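You operate a simulated robot arm through the tools that you are given. There is no shell and no other tool. Be economical: measure what you need, move in short steps, check, and stop when the job is done.

You are at the controls of a simulated robot arm. One attempt, no reset.

Task
Stop the filter pump, shut the inlet and rinse the blue-handled strainer clean in the blue basin.
Fine: put the strainer back in the beige pot and shut the pot lid; red pump button first; leave other valves and nuts.

It is judged by the outcome, as a careful person would: the job done as asked, and still so three seconds after it is handed in. It fails if anything else is knocked over, pushed out of place, dropped, spilled or broken. A push-on lid holds only when it is set on centred and level and pressed home; a screw cap is set on level and turned clockwise until tight.

Robot
A 7-joint arm with a two-finger parallel gripper on a trunk, on a base that drives. Base frame: it is fixed to the floor where the robot stands at the start and does not move with it; the origin is under the middle of the robot, x ahead of it, y to its left, z up. Units: cm, rad, N and s.
With the tool pointing down near the work surface it reaches from about 26 to 50 cm from the robot's upright axis, wherever it stands. Its first joint turns from -2.897 to 2.897 rad. Places, roughly: beige pot [50, 90, 90]; beige pot lid [50, 90, 100]; far left wing nut [60, 80, 140]; far right wing nut [80, 30, 140]; filter drain valve [40, 40, 40]; filter inlet valve [40, 100, 50]; filter outlet valve [80, 20, 70]; filter vent valve [50, 70, 110]; grey filter table [-50, 125, 50]; near left wing nut [50, 60, 140]; near right wing nut [50, 40, 140]; red pump button [80, 10, 40]. Payload 3.91 kg.
The TCP is the grasp point between the finger pads, 3 cm short of the fingertips. In the tool frame z runs along the fingers and y along their closing line. Largest opening 11 cm; finger width 2, thickness 1; the body of the gripper, 4.8 by 11.2 cm, starts 5.5 cm behind the TCP.
Orientation is that of the tool frame in the base frame, as a unit quaternion [w, x, y, z]. With the fingers straight down and closing along the base's y, the tool's x points along the base's -x, its y along +y and its z along -z.

Tools
- The arm moves only by the tool arm_command. Its arguments are lists of equal length, an entry for each row: "claw": the finger opening in cm, from 0 to 11; "slide": the shift along the tool's x, y, z in cm, a list of three; "rotation": the turn, a rotation vector about the tool's x, y, z in rad, a list of three. In form: {"claw": [claw, ...], "slide": [[tx, ty, tz], ...], "rotation": [[ax, ay, az], ...]}. A call has 1 to 20 rows; each row is the pose to reach, as a shift and turn from the pose commanded when the call began, along the tool's axes at that moment. A row lasts 0.2 s, in which the tool goes at most 5 cm and 0.15 rad; a call with a longer step from one row to the next is refused whole, and so is a gripper value outside its range. A pose out of reach is approached as far as the arm can. The call stops where the force on the tool passes 40 N (or 10 N more than at its start, if that is more) or the arm is blocked; 0.2 s more then pass. Each finger travels about 15.3 cm/s and halts on what it meets, pressing with about 22 N; the grip force reading is that of the motor and also rises with nothing between the fingers. The clock runs only during rows and for 0.2 s after the last one: add rows that repeat a pose to give the fingers time. The reply holds the time, the measured pose of the TCP, the force on the tool along the base axes, the opening and the grip force, in the units named above and with some noise, with the torque about the TCP (base axes, N m) and any sound that the robot's microphone picked up.
- Cameras (640 x 400 px; columns grow to the right, rows downward): "scene" is now at [0.7, 18.51, 146.58]; the picture's right is [0.38, -0.92, 0.00], its down [-0.48, -0.20, -0.85] and it looks along [0.79, 0.33, -0.52] (base axes); focal length 248 px, centre (320, 200). "wrist" rides on the gripper at [7.7, 0.7, -11.4] in the tool frame; the picture's right is [-0.09, 1.00, 0.00], its down [-0.80, -0.07, -0.59] and it looks along [-0.59, -0.05, 0.80] (tool axes); focal length 270 px, centre (320, 200). There is no depth. A picture from a camera that has moved, and an enlarged one, comes with that camera's place and axes in the base frame and with its lens.
- snapshot(camera): a new picture of that camera. No time passes.
- raise_lower(by): slides the trunk up (or, below 0, down) by that many cm; the arm and the scene camera ride with it, the base frame stays. It gives what a move gives, with no picture.
- base_move(legs): drives the robot by 1 to 6 legs, each [ahead, turn to the left] in cm and rad, along the robot's own axes; the way and the turn of a leg run together, so that a leg with both is an arc; at most 150 cm and 3.142 rad a leg. The arm and the cameras ride along, it lands a little off, and it stops where it bumps. It gives what a move gives.
- head_to(pan, tilt): turns the head with the scene camera to pan (to the left, within 2.705 rad either way) and tilt (down, from -0.506 to 1.204), counted from straight ahead of the robot. It gives what a move gives.
- inspect(camera, box): a new picture of the part [left, top, right, bottom] of that camera's present view, enlarged. No time passes.
- sign_off(): hands the job in; it is judged then, once.

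Go step by step. Nothing tells you exact positions but the pictures and the camera data: compare them with the known pose of the tool, close in by small moves and look again before you grip or let go. The budget is 120 turns and 90 pictures, counting those below and the enlarged ones. Unless the task says otherwise, let go and move clear before handing in, and close with one line.

The tools are called as a command line: name --argument value ..., lists and objects as JSON in quotes. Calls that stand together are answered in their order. arm_command: Moves the arm, as the interface text tells. Its arguments: {"type":"object","properties":{"claw":{"type":"array","items":{"type":"number"}},"slide":{"type":"array","items":{"type":"array","items":{"type":"number"}}},"rotation":{"type":"array","items":{"type":"array","items":{"type":"number"}}}},"required":["claw","slide","rotation"]} The other tools are called the same way: raise_lower (by) slides the trunk up or down; base_move (legs) drives the base; head_to (pan, tilt) turns the head that bears the scene camera; snapshot (camera) takes a picture; inspect (camera, box) takes an enlarged picture of a part of a camera's view; sign_off () hands the job in.

At the start:

```text
t: 0.0
ee_pos: [16.08, 36.07, 132.99]
ee_rot: [0.0, 0.0, 1.0, 0.0]
ft_force: [-0.3, -0.1, -0.4]
moment: [0.0, 0.0, -0.03]
width: 11.01
grip_force: 0.2
trunk travel left (down, up): [-42.8, 18.2]
robot x, y, heading: [-0.07, -0.16, 0.002]
head pan, tilt: [0.391, 0.548]
```

scene: 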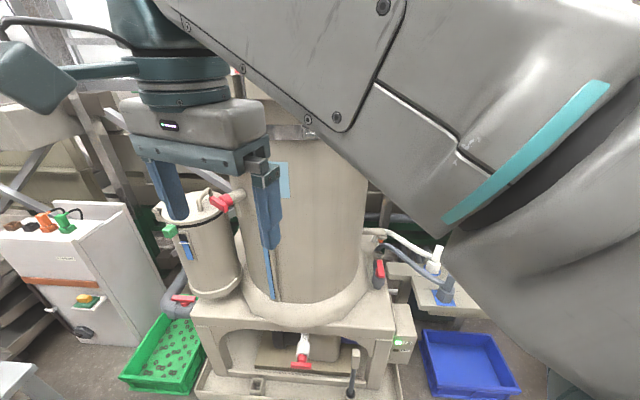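
wrist: 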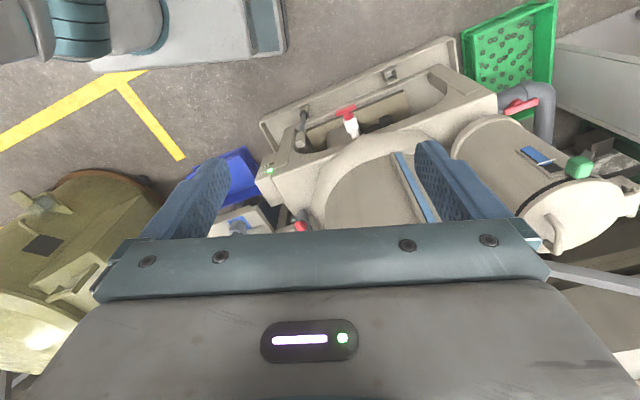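

I see a large filter vessel, a small beige pot on its left, and a green and a blue basin on the floor. I'll look around before moving anything.

inspect --camera "scene" --box '[140, 170, 300, 320]'

inspect --camera "scene" --box '[340, 220, 540, 400]'

head_to --pan 1.0 --tilt 0.7

snapshot --camera "scene"

```text
2.67 times, centred on (220, 245) of scene
camera zoom: at [0.7, 18.51, 146.58], right [0.38, -0.92, 0.0], down [-0.48, -0.2, -0.85], along [0.79, 0.33, -0.52], focal length 660 px, centre (587, 80)
```

zoom: 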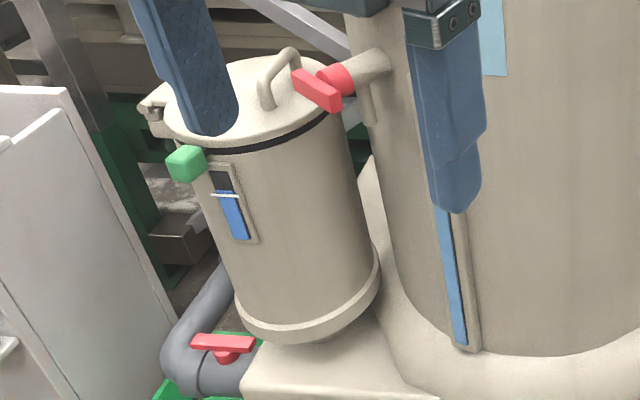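

```text
2.22 times, centred on (440, 310) of scene
camera zoom: at [0.7, 18.51, 146.58], right [0.38, -0.92, 0.0], down [-0.48, -0.2, -0.85], along [0.79, 0.33, -0.52], focal length 550 px, centre (53, -44)
```

zoom: 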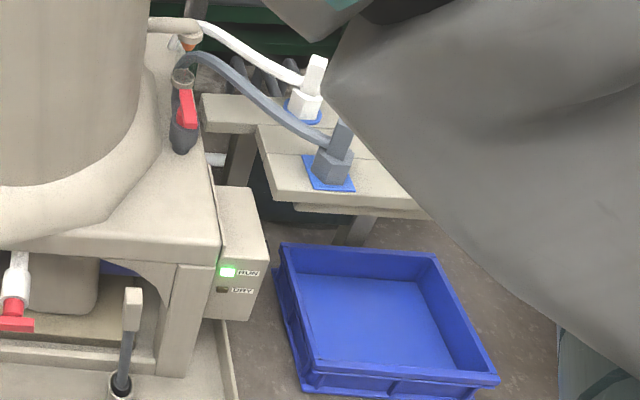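

```text
t: 1.0
ee_pos: [16.17, 36.01, 132.96]
ee_rot: [-0.001, 0.0, 1.0, 0.0]
ft_force: [-0.3, -0.3, -0.2]
moment: [0.0, -0.05, 0.0]
width: 11.01
grip_force: 0.0
trunk travel left (down, up): [-42.8, 18.2]
robot x, y, heading: [-0.02, 0.0, -0.001]
head pan, tilt: [1.0, 0.7]
```

```text
85 pictures are left
camera scene: at [-3.01, 22.23, 145.26], right [0.84, -0.54, 0.0], down [-0.35, -0.54, -0.77], along [0.41, 0.64, -0.64], focal length 248 px, centre (320, 200)
```

scene: 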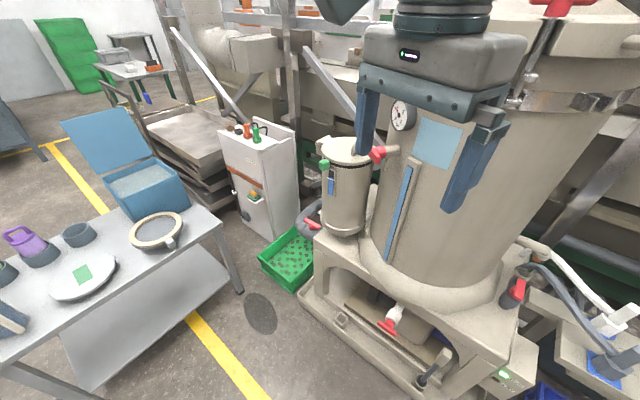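

There is a table to the left with several items on it. I'll look closer at the table, then at the pump box.

inspect --camera "scene" --box '[0, 190, 220, 340]'

inspect --camera "scene" --box '[300, 120, 400, 250]'

inspect --camera "scene" --box '[440, 230, 640, 400]'

```text
2.67 times, centred on (110, 265) of scene
camera zoom: at [-3.01, 22.23, 145.26], right [0.84, -0.54, 0.0], down [-0.35, -0.54, -0.77], along [0.41, 0.64, -0.64], focal length 660 px, centre (880, 27)
```

zoom: 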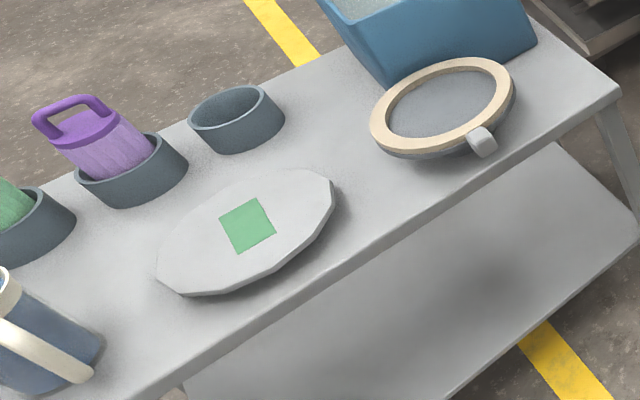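

```text
3.08 times, centred on (350, 185) of scene
camera zoom: at [-3.01, 22.23, 145.26], right [0.84, -0.54, 0.0], down [-0.35, -0.54, -0.77], along [0.41, 0.64, -0.64], focal length 762 px, centre (228, 246)
```

zoom: 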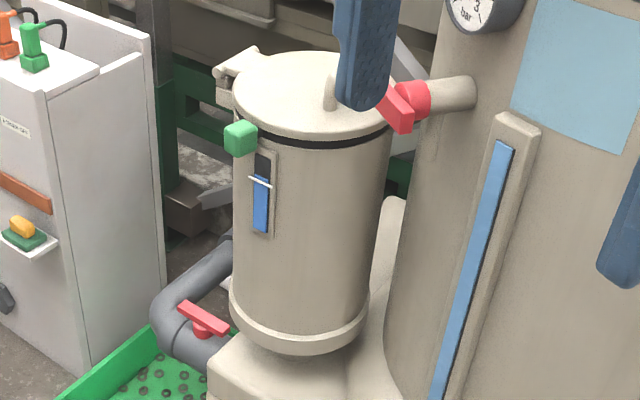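

```text
2.35 times, centred on (540, 315) of scene
camera zoom: at [-3.01, 22.23, 145.26], right [0.84, -0.54, 0.0], down [-0.35, -0.54, -0.77], along [0.41, 0.64, -0.64], focal length 582 px, centre (-198, -71)
```

zoom: 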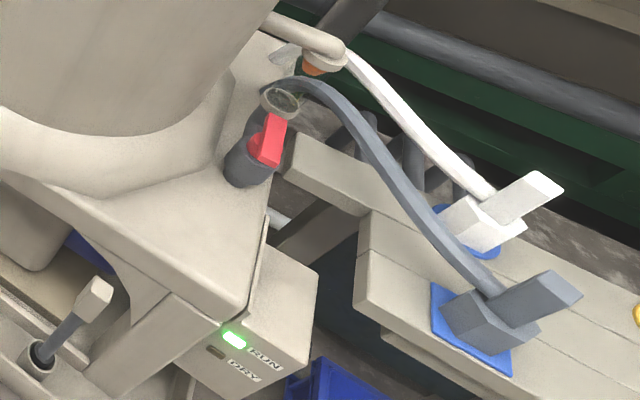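

I need to find the strainer and any water. I'll turn the head to the table.

head_to --pan 1.75 --tilt 0.7

snapshot --camera "scene"

head_to --pan -0.3 --tilt 0.9

snapshot --camera "scene"

```text
t: 2.1
ee_pos: [16.04, 35.99, 132.89]
ee_rot: [0.0, 0.0, 1.0, 0.0]
ft_force: [0.1, -0.8, 0.5]
moment: [0.01, 0.0, 0.0]
width: 10.98
grip_force: 0.0
trunk travel left (down, up): [-42.8, 18.2]
robot x, y, heading: [-0.25, -0.03, 0.002]
head pan, tilt: [1.751, 0.7]
```

```text
81 pictures are left
camera scene: at [-9.11, 23.44, 145.26], right [0.98, 0.18, 0.0], down [0.11, -0.63, -0.76], along [-0.14, 0.75, -0.64], focal length 248 px, centre (320, 200)
```

scene: 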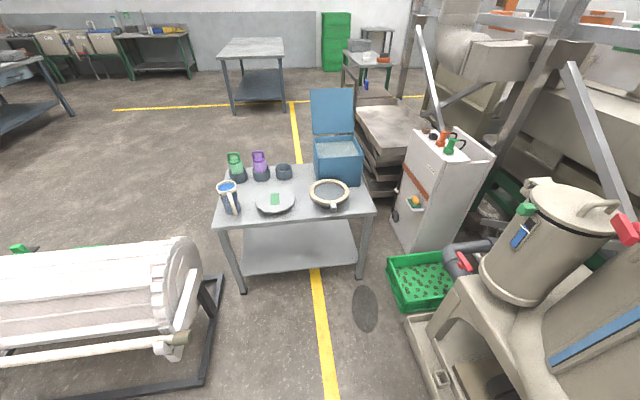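

```text
t: 4.1
ee_pos: [16.03, 35.99, 133.1]
ee_rot: [0.0, -0.001, 1.0, 0.0]
ft_force: [0.5, -0.1, 0.5]
moment: [0.0, 0.01, 0.0]
width: 10.99
grip_force: 0.1
trunk travel left (down, up): [-42.8, 18.2]
robot x, y, heading: [0.11, 0.11, -0.001]
head pan, tilt: [-0.3, 0.901]
```

```text
80 pictures are left
camera scene: at [-0.39, 12.85, 143.64], right [-0.3, -0.96, 0.0], down [-0.75, 0.23, -0.62], along [0.59, -0.18, -0.78], focal length 248 px, centre (320, 200)
```

scene: 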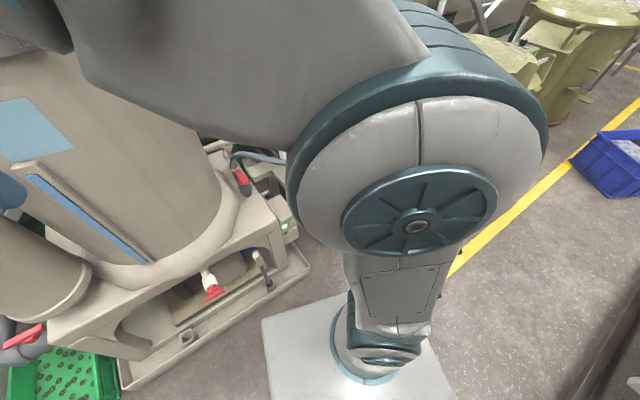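

There's another blue basin on the right with something in it. I'll look at both basins.

inspect --camera "scene" --box '[520, 100, 640, 220]'

head_to --pan -0.9 --tilt 0.6

snapshot --camera "scene"

inspect --camera "wrist" --box '[160, 60, 400, 240]'

```text
3.33 times, centred on (580, 160) of scene
camera zoom: at [-0.39, 12.85, 143.64], right [-0.3, -0.96, 0.0], down [-0.75, 0.23, -0.62], along [0.59, -0.18, -0.78], focal length 825 px, centre (-547, 333)
```

zoom: 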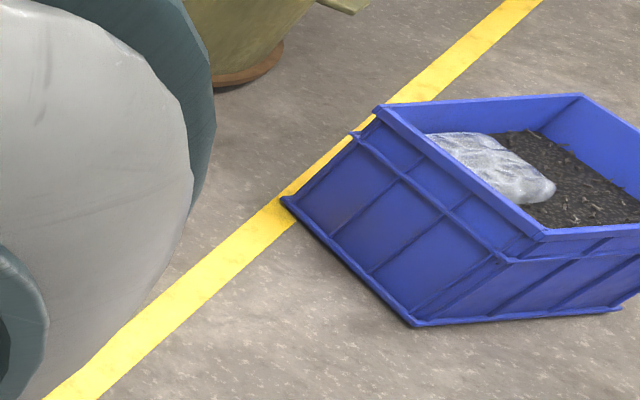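

```text
t: 5.1
ee_pos: [16.03, 36.0, 132.95]
ee_rot: [0.0, 0.0, 1.0, 0.0]
ft_force: [-0.4, 0.9, -0.4]
moment: [0.0, 0.0, 0.05]
width: 10.98
grip_force: 0.0
trunk travel left (down, up): [-42.8, 18.2]
robot x, y, heading: [0.02, 0.27, -0.0]
head pan, tilt: [-0.901, 0.6]
```

```text
78 pictures are left
camera scene: at [-2.11, 8.16, 146.12], right [-0.78, -0.62, 0.0], down [-0.35, 0.44, -0.82], along [0.51, -0.65, -0.57], focal length 248 px, centre (320, 200)
```

scene: 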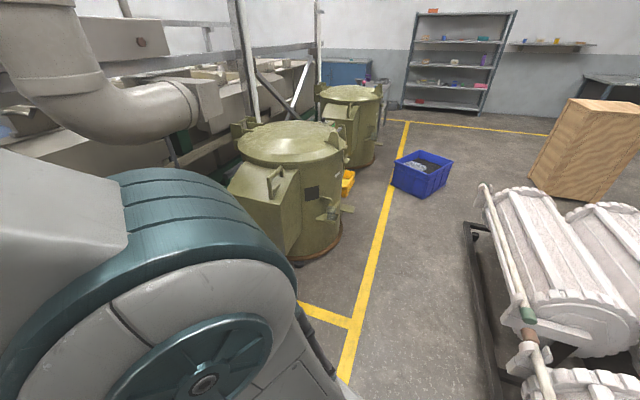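

```text
2.22 times, centred on (280, 150) of wrist
camera zoom: at [8.46, 36.74, 144.46], right [0.09, 1.0, 0.0], down [0.8, -0.07, 0.59], along [0.59, -0.05, -0.8], focal length 601 px, centre (409, 311)
```

zoom: 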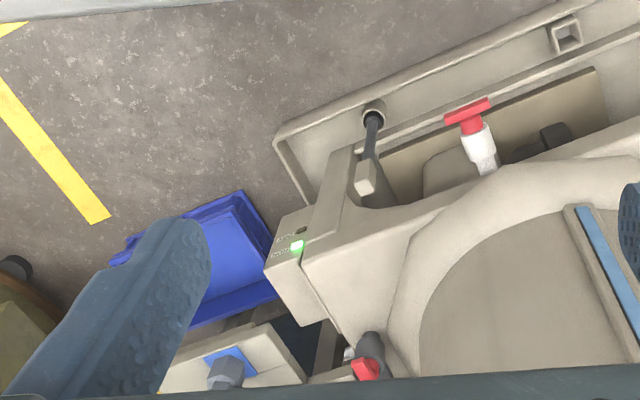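

The basin near the filter (about [90, -27] on the floor) is the clean one, and the pump box with the RUN light is near [68, 8, 45]. I'll drive to the right front of it to find the red button.

base_move --legs '[[0, -0.9], [58, 0], [0, 1.7]]'

head_to --pan -0.2 --tilt 0.8

snapshot --camera "scene"

```text
t: 14.8
ee_pos: [21.59, -9.49, 132.92]
ee_rot: [-0.001, -0.394, 0.919, 0.0]
ft_force: [0.1, -0.1, -0.4]
moment: [0.02, 0.0, 0.02]
width: 11.03
grip_force: 0.1
trunk travel left (down, up): [-42.8, 18.2]
robot x, y, heading: [36.12, -45.67, 0.806]
head pan, tilt: [-0.901, 0.6]
```

```text
t: 15.9
ee_pos: [21.46, -9.31, 132.99]
ee_rot: [0.0, -0.394, 0.919, 0.0]
ft_force: [-0.2, 0.5, 0.0]
moment: [0.02, 0.01, -0.01]
width: 10.99
grip_force: 0.0
trunk travel left (down, up): [-42.8, 18.2]
robot x, y, heading: [36.31, -45.84, 0.807]
head pan, tilt: [-0.201, 0.799]
```

```text
76 pictures are left
camera scene: at [27.05, -36.24, 144.44], right [0.57, -0.82, 0.0], down [-0.59, -0.41, -0.7], along [0.57, 0.4, -0.72], focal length 248 px, centre (320, 200)
```

scene: 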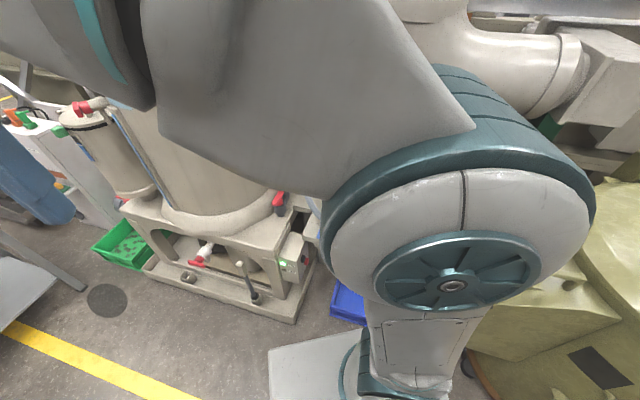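

I can see a red button on the right side of the pump box; enlarging.

inspect --camera "scene" --box '[220, 180, 380, 330]'

inspect --camera "scene" --box '[40, 80, 180, 290]'

inspect --camera "wrist" --box '[0, 0, 640, 400]'

```text
2.67 times, centred on (300, 255) of scene
camera zoom: at [27.05, -36.24, 144.44], right [0.57, -0.82, 0.0], down [-0.59, -0.41, -0.7], along [0.57, 0.4, -0.72], focal length 660 px, centre (373, 53)
```

zoom: 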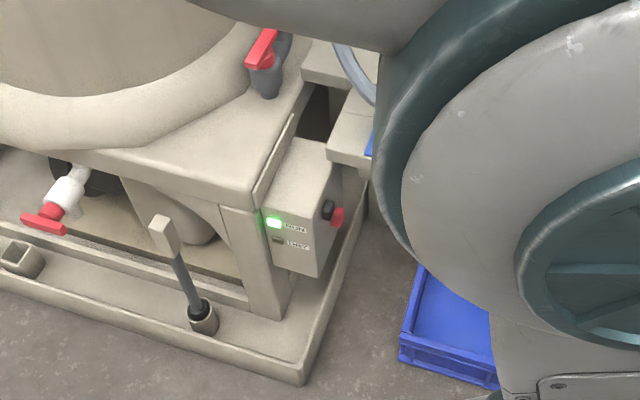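

```text
1.90 times, centred on (110, 185) of scene
camera zoom: at [27.05, -36.24, 144.44], right [0.57, -0.82, 0.0], down [-0.59, -0.41, -0.7], along [0.57, 0.4, -0.72], focal length 472 px, centre (720, 229)
```

zoom: 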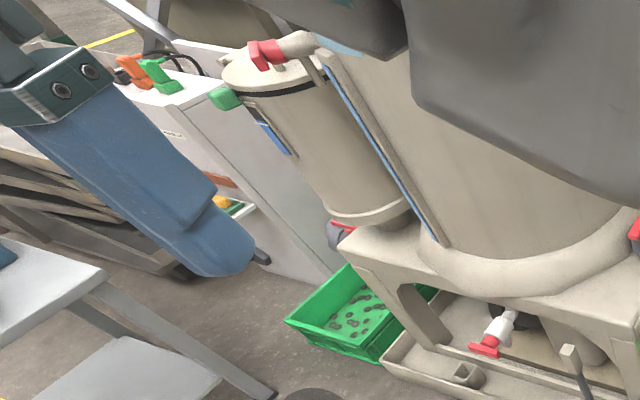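

```text
1.00 times, centred on (320, 200) of wrist (not enlarged: the box is as wide or as high as the picture)
camera zoom: at [15.83, -14.34, 144.46], right [-0.66, 0.75, 0.0], down [0.6, 0.53, 0.59], along [0.45, 0.39, -0.8], focal length 270 px, centre (320, 200)
```

zoom: 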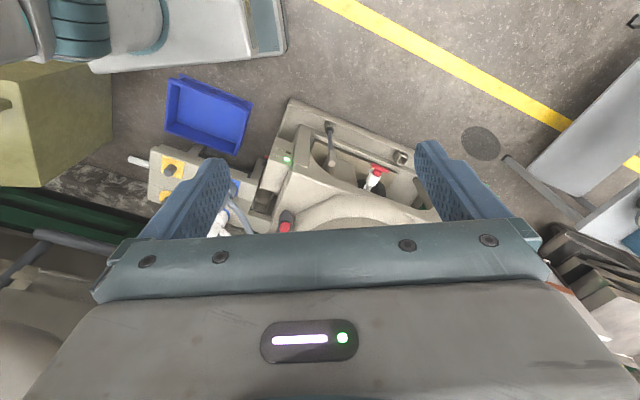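

The red button sits on the right face of the pump box, next to a black one, near [73, 4, 41]. I'll lower the trunk and bring the tool round in front to view it.

raise_lower --by -30

arm_command --claw '[8, 6, 4, 2, 0, 0, 0, 0, 0, 0]' --slide '[[-2.4, -3.6, 0], [-4.8, -7.2, 0], [-7.2, -10.8, 0], [-9.6, -14.4, 0], [-12, -18, 0], [-14.4, -21.6, 0], [-16.8, -25.2, 0], [-19.2, -28.8, 0], [-21.6, -32.4, 0], [-24, -36, 0]]' --rotation '[[0, 0, 0], [0, 0, 0], [0, 0, 0], [0, 0, 0], [0, 0, 0], [0, 0, 0], [0, 0, 0], [0, 0, 0], [0, 0, 0], [0, 0, 0]]'

snapshot --camera "wrist"

snapshot --camera "scene"

```text
t: 18.9
ee_pos: [21.54, -9.19, 102.99]
ee_rot: [0.0, -0.394, 0.919, 0.0]
ft_force: [0.4, 0.3, -0.4]
moment: [0.02, 0.0, -0.03]
width: 11.0
grip_force: 0.1
trunk travel left (down, up): [-12.8, 48.2]
robot x, y, heading: [36.67, -45.82, 0.814]
head pan, tilt: [-0.201, 0.799]
```

```text
t: 21.1
ee_pos: [64.12, -17.07, 102.96]
ee_rot: [0.0, -0.394, 0.919, 0.001]
ft_force: [-0.9, -0.2, 0.2]
moment: [-0.01, 0.01, -0.03]
width: 0.0
grip_force: 22.1
trunk travel left (down, up): [-12.8, 48.2]
robot x, y, heading: [36.85, -45.58, 0.803]
head pan, tilt: [-0.201, 0.799]
```

```text
72 pictures are left
camera wrist: at [58.39, -22.11, 114.38], right [-0.66, 0.75, 0.0], down [0.6, 0.53, 0.6], along [0.45, 0.39, -0.8], focal length 270 px, centre (320, 200)
```

wrist: 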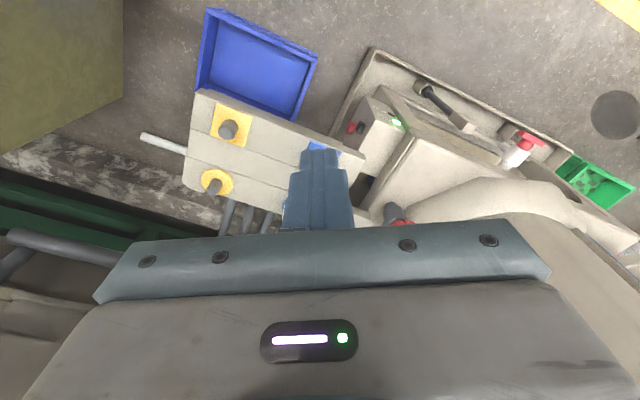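

```text
71 pictures are left
camera scene: at [27.03, -36.25, 114.43], right [0.57, -0.82, 0.0], down [-0.59, -0.41, -0.7], along [0.57, 0.4, -0.72], focal length 248 px, centre (320, 200)
```

scene: 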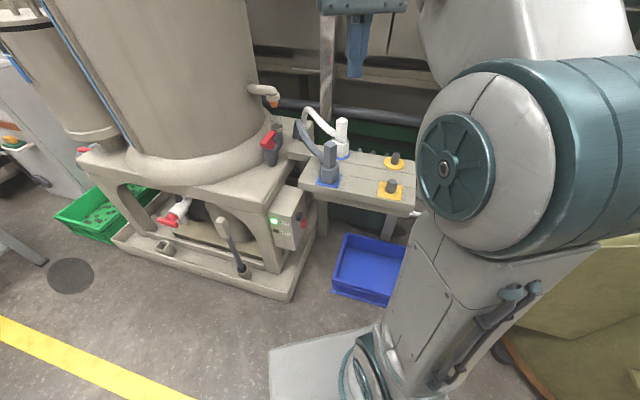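

inspect --camera "wrist" --box '[320, 80, 440, 160]'

inspect --camera "scene" --box '[230, 160, 350, 260]'

```text
5.00 times, centred on (380, 120) of wrist
camera zoom: at [58.39, -22.11, 114.38], right [-0.66, 0.75, 0.0], down [0.6, 0.53, 0.6], along [0.45, 0.39, -0.8], focal length 1351 px, centre (20, 600)
```

zoom: 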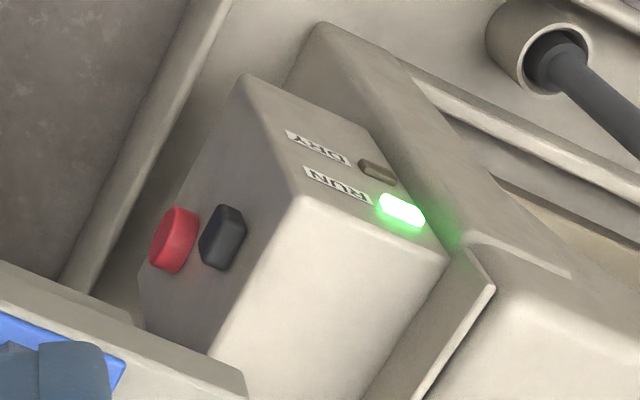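

```text
4.00 times, centred on (290, 210) of scene
camera zoom: at [27.03, -36.25, 114.43], right [0.57, -0.82, 0.0], down [-0.59, -0.41, -0.7], along [0.57, 0.4, -0.72], focal length 990 px, centre (440, 160)
```

zoom: 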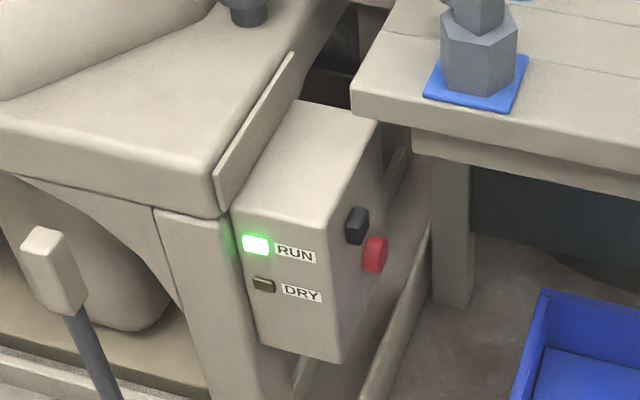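

The red button is near [75.4, 5.3, 36] on the right face, below the black one. A tap table overhangs above it, so I'll drive 10 cm closer, yaw the tool to face it, and then tip the tool horizontal.

base_move --legs '[[10, 0]]'

arm_command --claw '[0, 0, 0, 0, 0, 0, 0]' --slide '[[3, -2, 3], [6, -4, 7], [8, -6, 11], [10, -8, 15], [12, -10, 19], [14, -12, 23], [14, -12, 27]]' --rotation '[[0, 0, -0.13], [0, 0, -0.26], [0, 0, -0.39], [0, 0, -0.52], [0, 0, -0.62], [0, 0, -0.66], [0, 0, -0.66]]'

```text
t: 22.3
ee_pos: [70.9, -9.67, 102.81]
ee_rot: [0.0, -0.395, 0.919, 0.0]
ft_force: [0.6, 0.3, 0.0]
moment: [0.01, 0.0, -0.02]
width: 0.0
grip_force: 22.0
trunk travel left (down, up): [-12.8, 48.2]
robot x, y, heading: [43.41, -38.49, 0.812]
head pan, tilt: [-0.201, 0.799]
```

```text
refused: row 2 steps farther than a row can; nothing moved
```

arm_command --claw '[0, 0, 0, 0, 0, 0, 0, 0]' --slide '[[1, -1.2, 3], [2, -2.4, 6], [3, -3.6, 9], [4, -4.8, 12], [5, -6, 15], [6, -7.2, 19], [7, -8, 23], [7, -8, 27]]' --rotation '[[0, 0, -0.13], [0, 0, -0.26], [0, 0, -0.39], [0, 0, -0.52], [0, 0, -0.62], [0, 0, -0.66], [0, 0, -0.66], [0, 0, -0.66]]'

arm_command --claw '[0, 0, 0, 0, 0, 0, 0, 0, 0, 0]' --slide '[[0, 0, 2], [0, 0, 4], [0, 0, 6], [0, 0, 8], [0, 0, 10], [0, 0, 12], [0, 0, 14], [0, 0, 16], [0, 0, 18], [0, 0, 20]]' --rotation '[[0, -0.14, 0], [0, -0.28, 0], [0, -0.42, 0], [0, -0.56, 0], [0, -0.7, 0], [0, -0.84, 0], [0, -0.98, 0], [0, -1.12, 0], [0, -1.26, 0], [0, -1.4, 0]]'

snapshot --camera "wrist"

snapshot --camera "scene"

```text
t: 24.1
ee_pos: [71.88, -20.34, 75.63]
ee_rot: [-0.001, -0.671, 0.741, -0.001]
ft_force: [0.4, 0.6, -0.1]
moment: [-0.01, 0.01, 0.01]
width: 0.0
grip_force: 22.0
trunk travel left (down, up): [-12.8, 48.2]
robot x, y, heading: [43.62, -38.64, 0.806]
head pan, tilt: [-0.201, 0.799]
```

```text
t: 26.3
ee_pos: [74.93, -21.28, 54.77]
ee_rot: [0.477, -0.514, 0.566, 0.433]
ft_force: [-1.1, 0.3, -0.2]
moment: [-0.03, -0.03, 0.0]
width: 0.01
grip_force: 21.8
out of reach, approached as far as the arm can: row 5, 6, 7, 8, 9, 10
trunk travel left (down, up): [-12.8, 48.2]
robot x, y, heading: [43.44, -38.67, 0.814]
head pan, tilt: [-0.201, 0.799]
```

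```text
68 pictures are left
camera wrist: at [73.18, -33.74, 49.14], right [-0.99, 0.11, 0.09], down [0.03, -0.45, 0.89], along [0.14, 0.88, 0.45], focal length 270 px, centre (320, 200)
```

wrist: 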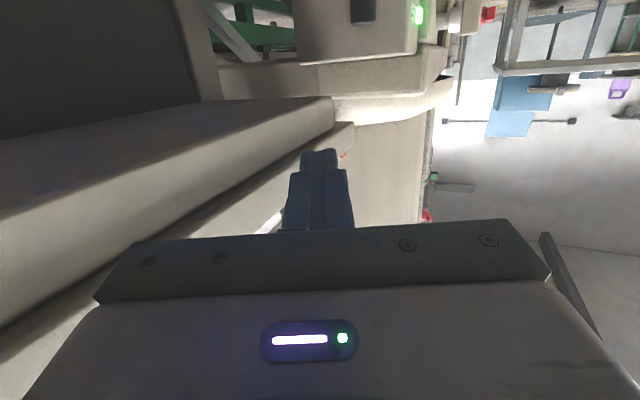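

```text
67 pictures are left
camera scene: at [33.95, -28.98, 114.44], right [0.57, -0.82, 0.0], down [-0.59, -0.41, -0.7], along [0.57, 0.4, -0.72], focal length 248 px, centre (320, 200)
```

scene: 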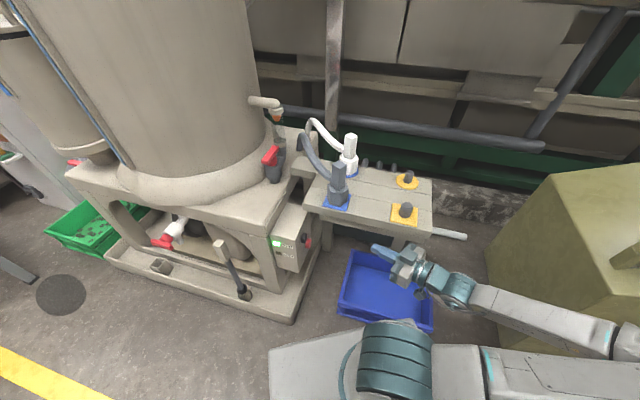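

The tool is now nearly horizontal and pointing toward the button. I'll lower the trunk and compare from the wrist camera.

raise_lower --by -12.5

arm_command --claw '[0, 0]' --slide '[[2.5, 0, 0.5], [5, 0, 1]]' --rotation '[[0, 0, 0], [0, 0, 0]]'

snapshot --camera "wrist"

inspect --camera "scene" --box '[240, 120, 440, 260]'

```text
t: 27.8
ee_pos: [74.96, -21.41, 42.27]
ee_rot: [0.477, -0.514, 0.566, 0.433]
ft_force: [0.1, -0.1, -0.5]
moment: [0.03, -0.02, -0.01]
width: 0.0
grip_force: 22.1
trunk travel left (down, up): [-0.3, 60.7]
robot x, y, heading: [43.63, -38.42, 0.81]
head pan, tilt: [-0.201, 0.799]
```

```text
t: 28.4
ee_pos: [75.04, -21.1, 37.28]
ee_rot: [0.477, -0.514, 0.566, 0.433]
ft_force: [-0.2, -0.1, -0.2]
moment: [0.03, 0.02, -0.02]
width: 0.0
grip_force: 21.9
trunk travel left (down, up): [-0.3, 60.7]
robot x, y, heading: [43.2, -38.64, 0.813]
head pan, tilt: [-0.201, 0.799]
```

```text
66 pictures are left
camera wrist: at [73.2, -33.55, 31.76], right [-0.99, 0.11, 0.09], down [0.03, -0.45, 0.89], along [0.14, 0.88, 0.45], focal length 270 px, centre (320, 200)
```

wrist: 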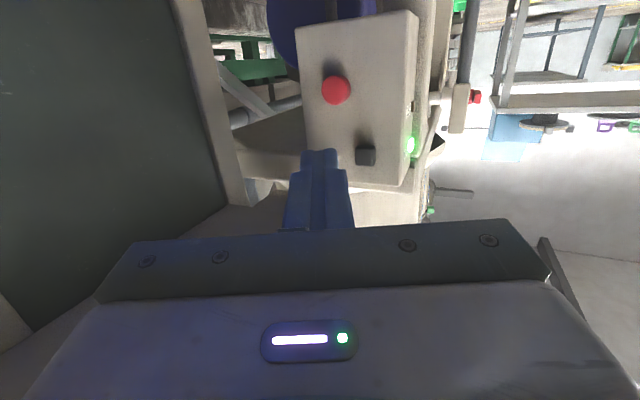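

```text
2.86 times, centred on (340, 190) of scene
camera zoom: at [33.95, -29.02, 101.94], right [0.57, -0.82, 0.0], down [-0.59, -0.41, -0.7], along [0.57, 0.4, -0.72], focal length 707 px, centre (263, 229)
```

zoom: 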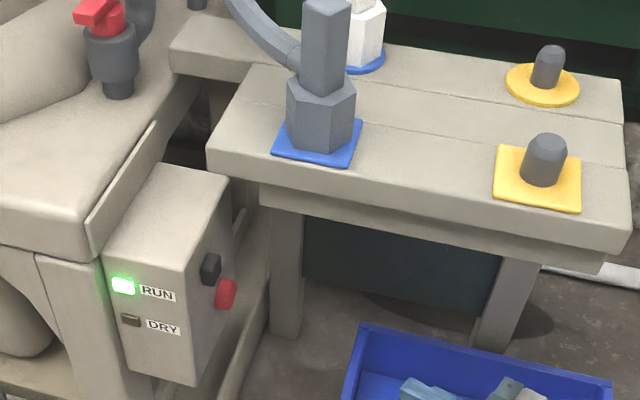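

The red button is clear in the wrist view; I put it at about [75.7, 5, 35]. I'll line up and move to just short of it.

arm_command --claw '[0, 0, 0, 0, 0]' --slide '[[-2.2, 1.9, 3], [-2.2, 1.9, 7], [-2.2, 1.9, 11], [-2.2, 1.9, 15], [-2.2, 1.9, 18]]' --rotation '[[0, 0, 0], [0, 0, 0], [0, 0, 0], [0, 0, 0], [0, 0, 0]]'

snapshot --camera "wrist"

```text
t: 29.6
ee_pos: [80.56, -12.9, 40.0]
ee_rot: [0.475, -0.515, 0.565, 0.435]
ft_force: [0.8, 0.0, 1.1]
moment: [-0.01, 0.01, 0.0]
width: 0.0
grip_force: 21.9
out of reach, approached as far as the arm can: row 1, 2, 3, 4, 5
trunk travel left (down, up): [-0.3, 60.7]
robot x, y, heading: [43.27, -38.52, 0.816]
head pan, tilt: [-0.201, 0.799]
```

```text
64 pictures are left
camera wrist: at [78.67, -25.36, 34.51], right [-0.99, 0.11, 0.09], down [0.03, -0.45, 0.89], along [0.14, 0.88, 0.45], focal length 270 px, centre (320, 200)
```

wrist: 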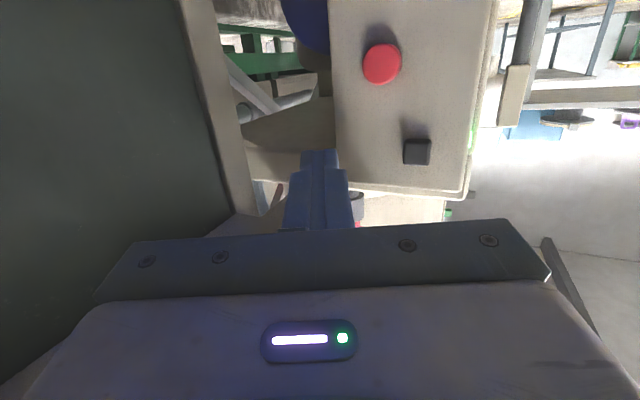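

The arm's posture limits it here. I'll back out, raise the trunk and put the tool back to straight-ahead-down, so I can approach from a better base position.

arm_command --claw '[0, 0, 0, 0, 0]' --slide '[[0, 0, -4], [0, 0, -8], [0, 0, -12], [0, 0, -16], [0, 0, -20]]' --rotation '[[0, 0, 0], [0, 0, 0], [0, 0, 0], [0, 0, 0], [0, 0, 0]]'

raise_lower --by 35

arm_command --claw '[0, 0, 0, 0, 0, 0, 0, 0, 0, 0]' --slide '[[0, 0, 0], [0, 0, 0], [0, 0, 0], [0, 0, 0], [0, 0, 0], [0, 0, 0], [0, 0, 0], [0, 0, 0], [0, 0, 0], [0, 0, 0]]' --rotation '[[0, 0.14, 0], [0, 0.28, 0], [0, 0.42, 0], [0, 0.56, 0], [0, 0.7, 0], [0, 0.84, 0], [0, 0.98, 0], [0, 1.12, 0], [0, 1.26, 0], [0, 1.4, 0]]'

```text
t: 30.8
ee_pos: [78.42, -32.34, 43.39]
ee_rot: [0.477, -0.514, 0.566, 0.433]
ft_force: [0.3, 0.5, -0.2]
moment: [0.01, -0.01, 0.01]
width: 0.0
grip_force: 22.2
trunk travel left (down, up): [-0.3, 60.7]
robot x, y, heading: [43.74, -38.86, 0.811]
head pan, tilt: [-0.201, 0.799]
```

```text
t: 34.2
ee_pos: [78.49, -32.16, 78.33]
ee_rot: [0.478, -0.513, 0.567, 0.433]
ft_force: [0.2, 0.0, -0.1]
moment: [0.01, -0.01, 0.02]
width: 0.0
grip_force: 22.0
trunk travel left (down, up): [-35.3, 25.7]
robot x, y, heading: [43.74, -38.25, 0.812]
head pan, tilt: [-0.201, 0.799]
```

```text
t: 36.4
ee_pos: [78.43, -32.21, 78.41]
ee_rot: [0.0, -0.672, 0.74, -0.001]
ft_force: [-0.4, 0.0, -0.9]
moment: [0.02, -0.04, 0.01]
width: 0.0
grip_force: 22.5
trunk travel left (down, up): [-35.3, 25.7]
robot x, y, heading: [43.31, -38.29, 0.81]
head pan, tilt: [-0.201, 0.799]
```

Now I'll bring the arm straight ahead of the robot, then shift the base toward [55, -54].

arm_command --claw '[0, 0, 0, 0, 0, 0]' --slide '[[-3.4, 1.8, -2], [-6.8, 3.6, -4], [-10.2, 5.4, -6], [-13.6, 7.2, -8], [-17, 9, -10], [-20.4, 10.8, -11]]' --rotation '[[0, 0, 0.06], [0, 0, 0.12], [0, 0, 0.18], [0, 0, 0.24], [0, 0, 0.3], [0, 0, 0.36]]'

base_move --legs '[[0, 1.39], [-19.5, 0], [0, -0.95]]'

head_to --pan -0.1 --tilt 0.75

snapshot --camera "scene"

```text
t: 37.8
ee_pos: [69.62, -10.82, 89.38]
ee_rot: [0.0, -0.527, 0.85, 0.0]
ft_force: [0.2, 0.2, 0.3]
moment: [0.0, 0.0, 0.0]
width: 0.0
grip_force: 22.3
trunk travel left (down, up): [-35.3, 25.7]
robot x, y, heading: [43.44, -38.7, 0.811]
head pan, tilt: [-0.201, 0.799]
```

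```text
t: 44.5
ee_pos: [57.26, -16.19, 89.37]
ee_rot: [0.001, 0.781, -0.624, 0.0]
ft_force: [0.4, 0.3, -0.3]
moment: [0.0, -0.01, 0.02]
width: 0.0
grip_force: 21.9
trunk travel left (down, up): [-35.3, 25.7]
robot x, y, heading: [54.61, -54.59, 1.496]
head pan, tilt: [-0.201, 0.799]
stopped in leg 3: the robot was blocked; the commanded pose is now the measured one
```

```text
t: 45.2
ee_pos: [57.26, -16.21, 89.31]
ee_rot: [0.0, 0.781, -0.624, 0.001]
ft_force: [-0.8, 0.1, 1.1]
moment: [0.0, 0.02, -0.02]
width: 0.01
grip_force: 21.7
trunk travel left (down, up): [-35.3, 25.7]
robot x, y, heading: [54.46, -54.27, 1.496]
head pan, tilt: [-0.099, 0.75]
```

```text
63 pictures are left
camera scene: at [40.37, -52.46, 137.33], right [0.98, -0.17, 0.0], down [-0.12, -0.67, -0.73], along [0.13, 0.72, -0.68], focal length 248 px, centre (320, 200)
```

scene: 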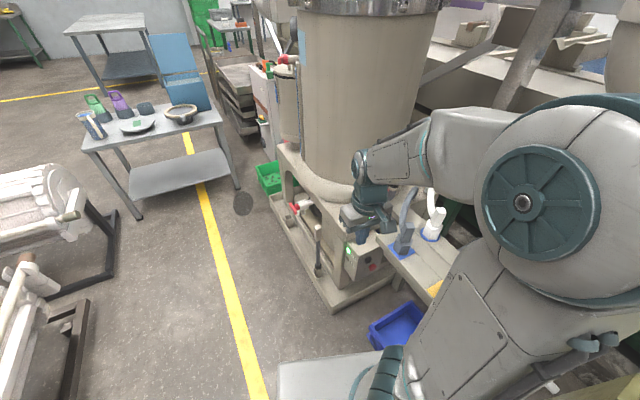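

The last turn was blocked, so I'll check what touched.

head_to --pan -0.5 --tilt 1.1

snapshot --camera "scene"

snapshot --camera "wrist"

```text
t: 46.1
ee_pos: [57.08, -16.18, 89.39]
ee_rot: [0.0, 0.781, -0.625, 0.0]
ft_force: [0.0, -0.2, 0.2]
moment: [-0.02, 0.0, 0.02]
width: 0.02
grip_force: 22.1
trunk travel left (down, up): [-35.3, 25.7]
robot x, y, heading: [54.45, -53.75, 1.497]
head pan, tilt: [-0.499, 1.1]
```

```text
62 pictures are left
camera scene: at [42.36, -55.32, 134.76], right [0.84, -0.54, 0.0], down [-0.48, -0.75, -0.45], along [0.25, 0.38, -0.89], focal length 248 px, centre (320, 200)
```

scene: 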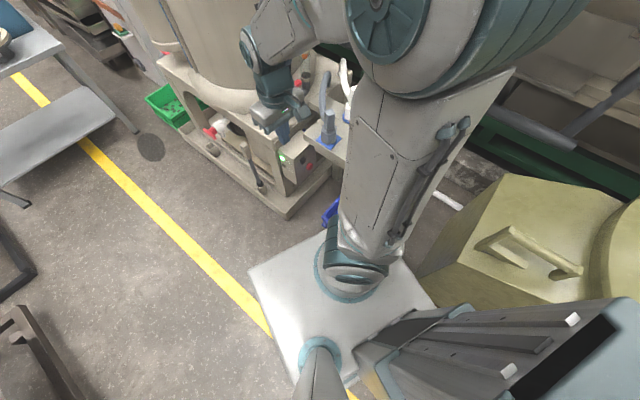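

```text
61 pictures are left
camera wrist: at [58.35, -23.79, 100.93], right [-0.99, -0.14, 0.0], down [-0.11, 0.8, 0.59], along [-0.08, 0.59, -0.8], focal length 270 px, centre (320, 200)
```

wrist: 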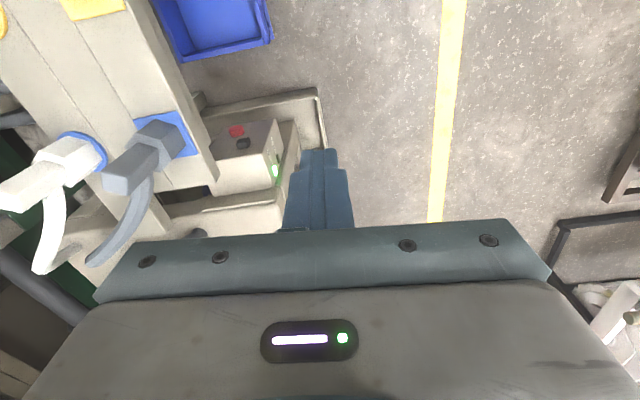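

Only the robot was blocked by the heavy olive tank, and the basin is where it was. From here I'll yaw and pitch the tool towards the button.

arm_command --claw '[0, 0, 0, 0, 0]' --slide '[[1.4, -2.4, 2.8], [2.8, -4.8, 5.6], [4.2, -7.2, 8.4], [5.6, -9.6, 11.2], [6.8, -11.8, 14]]' --rotation '[[0, 0, 0.08], [0, 0, 0.16], [0, 0, 0.24], [0, 0, 0.32], [0, 0, 0.39]]'

arm_command --claw '[0, 0, 0, 0, 0, 0, 0, 0]' --slide '[[0, 0, 0], [0, 0, 0], [0, 0, 0], [0, 0, 0], [0, 0, 0], [0, 0, 0], [0, 0, 0], [0, 0, 0]]' --rotation '[[0, -0.13, 0], [0, -0.26, 0], [0, -0.39, 0], [0, -0.52, 0], [0, -0.65, 0], [0, -0.78, 0], [0, -0.91, 0], [0, -1.04, 0]]'

raise_lower --by -33

snapshot --camera "wrist"

```text
t: 47.3
ee_pos: [70.3, -20.1, 75.39]
ee_rot: [0.0, -0.645, 0.764, 0.0]
ft_force: [0.5, 0.2, 1.3]
moment: [0.01, 0.0, 0.01]
width: 0.0
grip_force: 22.3
trunk travel left (down, up): [-35.3, 25.7]
robot x, y, heading: [54.41, -54.17, 1.495]
head pan, tilt: [-0.499, 1.1]
```

```text
t: 49.1
ee_pos: [79.5, -13.91, 73.64]
ee_rot: [0.381, -0.559, 0.663, 0.321]
ft_force: [0.8, 0.0, -0.3]
moment: [0.01, -0.04, -0.01]
width: 0.0
grip_force: 21.6
out of reach, approached as far as the arm can: row 2, 3, 4, 5, 6, 7, 8
trunk travel left (down, up): [-35.3, 25.7]
robot x, y, heading: [54.46, -53.85, 1.495]
head pan, tilt: [-0.499, 1.1]
```

```text
t: 50.5
ee_pos: [79.44, -13.85, 62.38]
ee_rot: [0.384, -0.561, 0.658, 0.323]
ft_force: [-1.3, -7.6, 15.7]
moment: [0.12, -0.03, 0.18]
width: 0.0
grip_force: 22.1
trunk travel left (down, up): [-23.6, 37.4]
robot x, y, heading: [54.46, -54.09, 1.494]
head pan, tilt: [-0.499, 1.1]
stopped: the force on the tool passed its limit (the readings are from after the stop); the commanded pose is now the measured one
```

```text
60 pictures are left
camera wrist: at [76.65, -27.32, 61.38], right [-0.98, 0.21, 0.07], down [0.04, -0.13, 0.99], along [0.21, 0.97, 0.12], focal length 270 px, centre (320, 200)
```

wrist: 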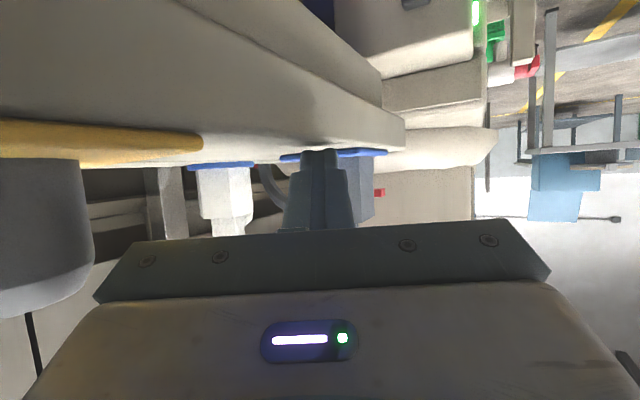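

The tool drifted outward and touched the tap table's edge lightly. I'll raise it, back the base 8 cm for a more natural reach, and shift left before lowering.

raise_lower --by 14

base_move --legs '[[-9, 0]]'

arm_command --claw '[0, 0, 0]' --slide '[[0, 2.5, 0], [0, 5, 0], [0, 7, 0]]' --rotation '[[0, 0, 0], [0, 0, 0], [0, 0, 0]]'

inspect --camera "scene" --box '[180, 0, 440, 180]'

```text
t: 52.2
ee_pos: [79.4, -13.77, 76.35]
ee_rot: [0.383, -0.561, 0.66, 0.322]
ft_force: [-0.2, 0.0, -0.4]
moment: [0.02, 0.03, 0.0]
width: 0.0
grip_force: 22.3
trunk travel left (down, up): [-37.6, 23.4]
robot x, y, heading: [54.4, -53.9, 1.499]
head pan, tilt: [-0.499, 1.1]
```

```text
t: 53.3
ee_pos: [78.75, -22.55, 76.28]
ee_rot: [0.383, -0.561, 0.659, 0.322]
ft_force: [-0.2, -0.7, -0.2]
moment: [-0.01, -0.02, 0.02]
width: 0.0
grip_force: 22.1
trunk travel left (down, up): [-37.6, 23.4]
robot x, y, heading: [53.88, -63.16, 1.492]
head pan, tilt: [-0.499, 1.1]
```

```text
t: 54.1
ee_pos: [74.42, -18.17, 75.15]
ee_rot: [0.383, -0.562, 0.659, 0.322]
ft_force: [-0.1, -0.1, 0.1]
moment: [-0.01, -0.02, 0.0]
width: 0.01
grip_force: 21.7
out of reach, approached as far as the arm can: row 1, 2, 3
trunk travel left (down, up): [-37.6, 23.4]
robot x, y, heading: [53.87, -62.68, 1.496]
head pan, tilt: [-0.499, 1.1]
```

```text
2.22 times, centred on (310, 90) of scene
camera zoom: at [41.71, -64.07, 137.11], right [0.84, -0.54, 0.0], down [-0.48, -0.75, -0.45], along [0.25, 0.38, -0.89], focal length 550 px, centre (342, 444)
```

zoom: 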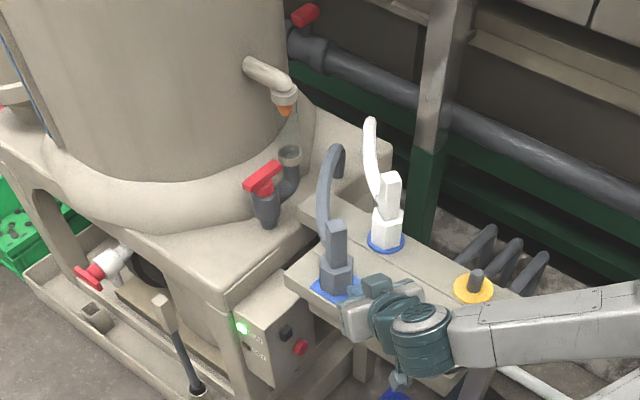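

The forearm comes in from the right, so I want to see the arm's posture before lowering.

head_to --pan -0.7 --tilt 0.6

snapshot --camera "scene"

```text
t: 55.0
ee_pos: [74.51, -18.41, 75.26]
ee_rot: [0.383, -0.561, 0.659, 0.323]
ft_force: [-0.4, -0.9, 0.3]
moment: [0.02, 0.01, 0.04]
width: 0.0
grip_force: 21.8
trunk travel left (down, up): [-37.6, 23.4]
robot x, y, heading: [53.66, -62.9, 1.496]
head pan, tilt: [-0.7, 0.6]
```

```text
58 pictures are left
camera scene: at [44.46, -63.05, 140.96], right [0.71, -0.7, 0.0], down [-0.4, -0.4, -0.82], along [0.58, 0.59, -0.57], focal length 248 px, centre (320, 200)
```

scene: 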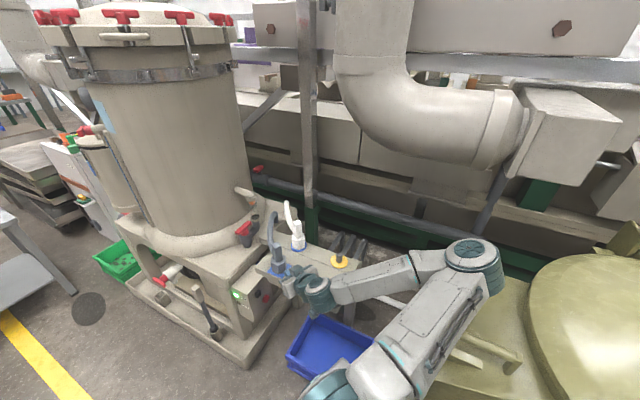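

The elbow is out to the right and low. I'll raise the trunk and bring the tool back to vertical further out, to get the arm into an elbow-up posture, then look again.

raise_lower --by 22

arm_command --claw '[0, 0, 0, 0, 0, 0, 0, 0, 0, 0, 0]' --slide '[[-3, 0, 0], [-6, 0, 0], [-9, 0, 0], [-12, 0, 0], [-15, 0, 0], [-18, 0, 0], [-21, 0, 0], [-24, 0, 0], [-24, 0, 0], [-24, 0, 0], [-24, 0, 0]]' --rotation '[[0, 0.13, 0], [0, 0.26, 0], [0, 0.39, 0], [0, 0.52, 0], [0, 0.65, 0], [0, 0.78, 0], [0, 0.91, 0], [0, 1.04, 0], [0, 1.04, 0], [0, 1.04, 0], [0, 1.04, 0]]'

snapshot --camera "scene"

```text
t: 57.3
ee_pos: [74.51, -18.39, 97.1]
ee_rot: [0.383, -0.561, 0.659, 0.322]
ft_force: [-0.3, -0.2, 0.8]
moment: [-0.02, 0.02, -0.02]
width: 0.03
grip_force: 22.1
trunk travel left (down, up): [-59.6, 1.4]
robot x, y, heading: [53.66, -63.04, 1.487]
head pan, tilt: [-0.7, 0.6]
```

```text
t: 59.7
ee_pos: [76.51, -6.53, 117.9]
ee_rot: [0.005, -0.647, 0.762, 0.001]
ft_force: [-1.0, 0.4, 0.4]
moment: [-0.01, 0.02, -0.02]
width: 0.0
grip_force: 21.8
trunk travel left (down, up): [-59.6, 1.4]
robot x, y, heading: [53.86, -63.05, 1.492]
head pan, tilt: [-0.7, 0.6]
```

```text
57 pictures are left
camera scene: at [44.44, -63.04, 162.97], right [0.71, -0.7, 0.0], down [-0.4, -0.4, -0.83], along [0.58, 0.59, -0.56], focal length 248 px, centre (320, 200)
```

scene: 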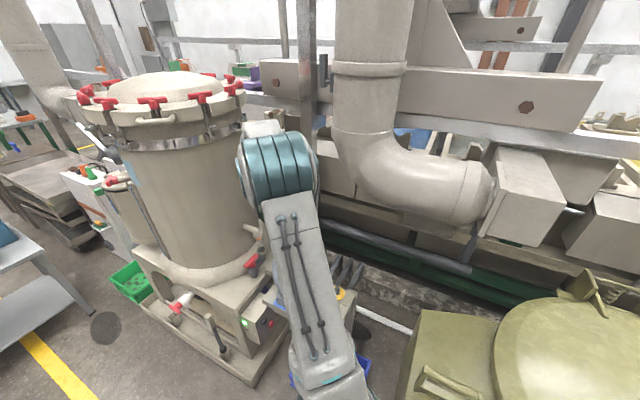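

The elbow is now up and the posture is natural. I'll tilt the tool about 45° and bring it just in front of the tap table line.

arm_command --claw '[0, 0, 0, 0, 0, 0, 0]' --slide '[[1, 0.5, 1], [2, 1, 2], [3, 1.5, 3], [4, 2, 4], [5, 2.5, 5], [6.2, 3.5, 6], [6.2, 3.5, 6]]' --rotation '[[0, -0.12, 0], [0, -0.24, 0], [0, -0.36, 0], [0, -0.48, 0], [0, -0.6, 0], [0, -0.72, 0], [0, -0.8, 0]]'

snapshot --camera "scene"

```text
t: 61.3
ee_pos: [72.03, -12.27, 111.98]
ee_rot: [0.303, -0.595, 0.7, 0.252]
ft_force: [1.0, -1.5, 1.5]
moment: [0.03, 0.06, 0.11]
width: 0.0
grip_force: 21.8
out of reach, approached as far as the arm can: row 6
trunk travel left (down, up): [-59.6, 1.4]
robot x, y, heading: [53.46, -62.7, 1.493]
head pan, tilt: [-0.7, 0.6]
```

```text
56 pictures are left
camera scene: at [44.55, -63.28, 162.98], right [0.71, -0.7, 0.0], down [-0.4, -0.4, -0.83], along [0.58, 0.59, -0.56], focal length 248 px, centre (320, 200)
```

scene: 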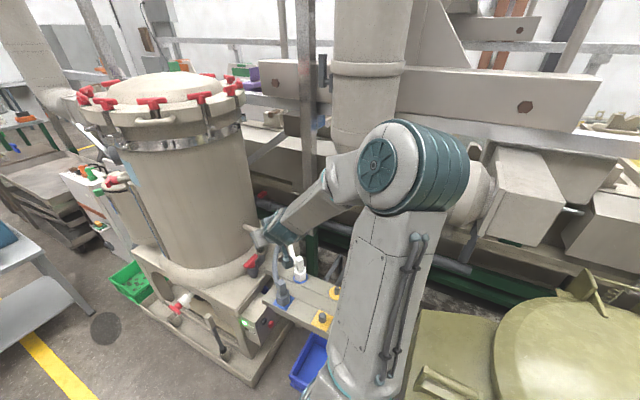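

The elbow is high enough. I'm lowering the trunk so the tool comes down in front of the tap table.

raise_lower --by -54

snapshot --camera "wrist"

snapshot --camera "scene"

```text
refused: -54 is not a number from -40 to 40
```

```text
55 pictures are left
camera wrist: at [69.22, -25.51, 114.33], right [-0.97, 0.22, 0.06], down [0.08, 0.11, 0.99], along [0.22, 0.97, -0.13], focal length 270 px, centre (320, 200)
```

wrist: 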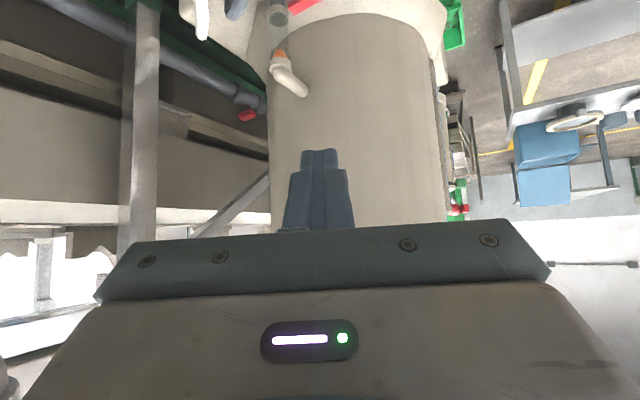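

```text
54 pictures are left
camera scene: at [44.55, -63.28, 162.98], right [0.71, -0.7, 0.0], down [-0.4, -0.4, -0.83], along [0.58, 0.59, -0.56], focal length 248 px, centre (320, 200)
```

scene: 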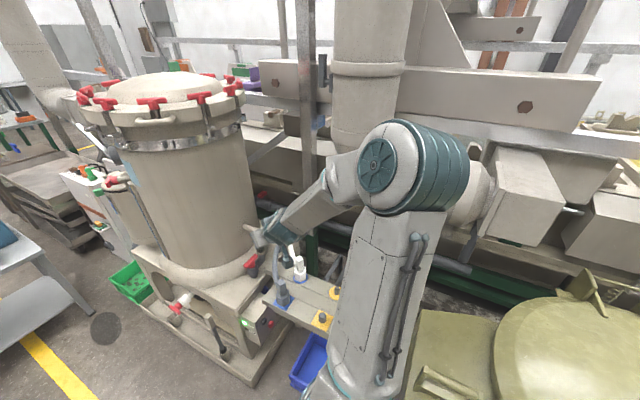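

Trunk moves are limited to 40 cm, so I'll lower in two parts.

raise_lower --by -38

raise_lower --by -16

snapshot --camera "wrist"

```text
t: 65.0
ee_pos: [71.9, -12.08, 73.91]
ee_rot: [0.302, -0.596, 0.7, 0.253]
ft_force: [0.1, 0.5, -0.4]
moment: [0.01, -0.03, 0.03]
width: 0.01
grip_force: 21.7
trunk travel left (down, up): [-21.6, 39.4]
robot x, y, heading: [54.05, -62.95, 1.499]
head pan, tilt: [-0.7, 0.6]
```

```text
t: 66.8
ee_pos: [72.0, -11.95, 57.96]
ee_rot: [0.302, -0.596, 0.7, 0.253]
ft_force: [0.2, -0.6, -0.3]
moment: [-0.06, 0.03, 0.01]
width: 0.01
grip_force: 22.0
trunk travel left (down, up): [-5.6, 55.4]
robot x, y, heading: [53.74, -63.23, 1.496]
head pan, tilt: [-0.7, 0.6]
```

```text
53 pictures are left
camera wrist: at [69.11, -25.31, 60.34], right [-0.97, 0.22, 0.06], down [0.08, 0.11, 0.99], along [0.21, 0.97, -0.13], focal length 270 px, centre (320, 200)
```

wrist: 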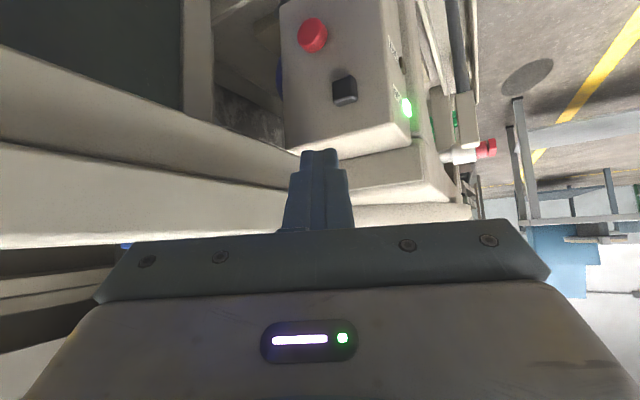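

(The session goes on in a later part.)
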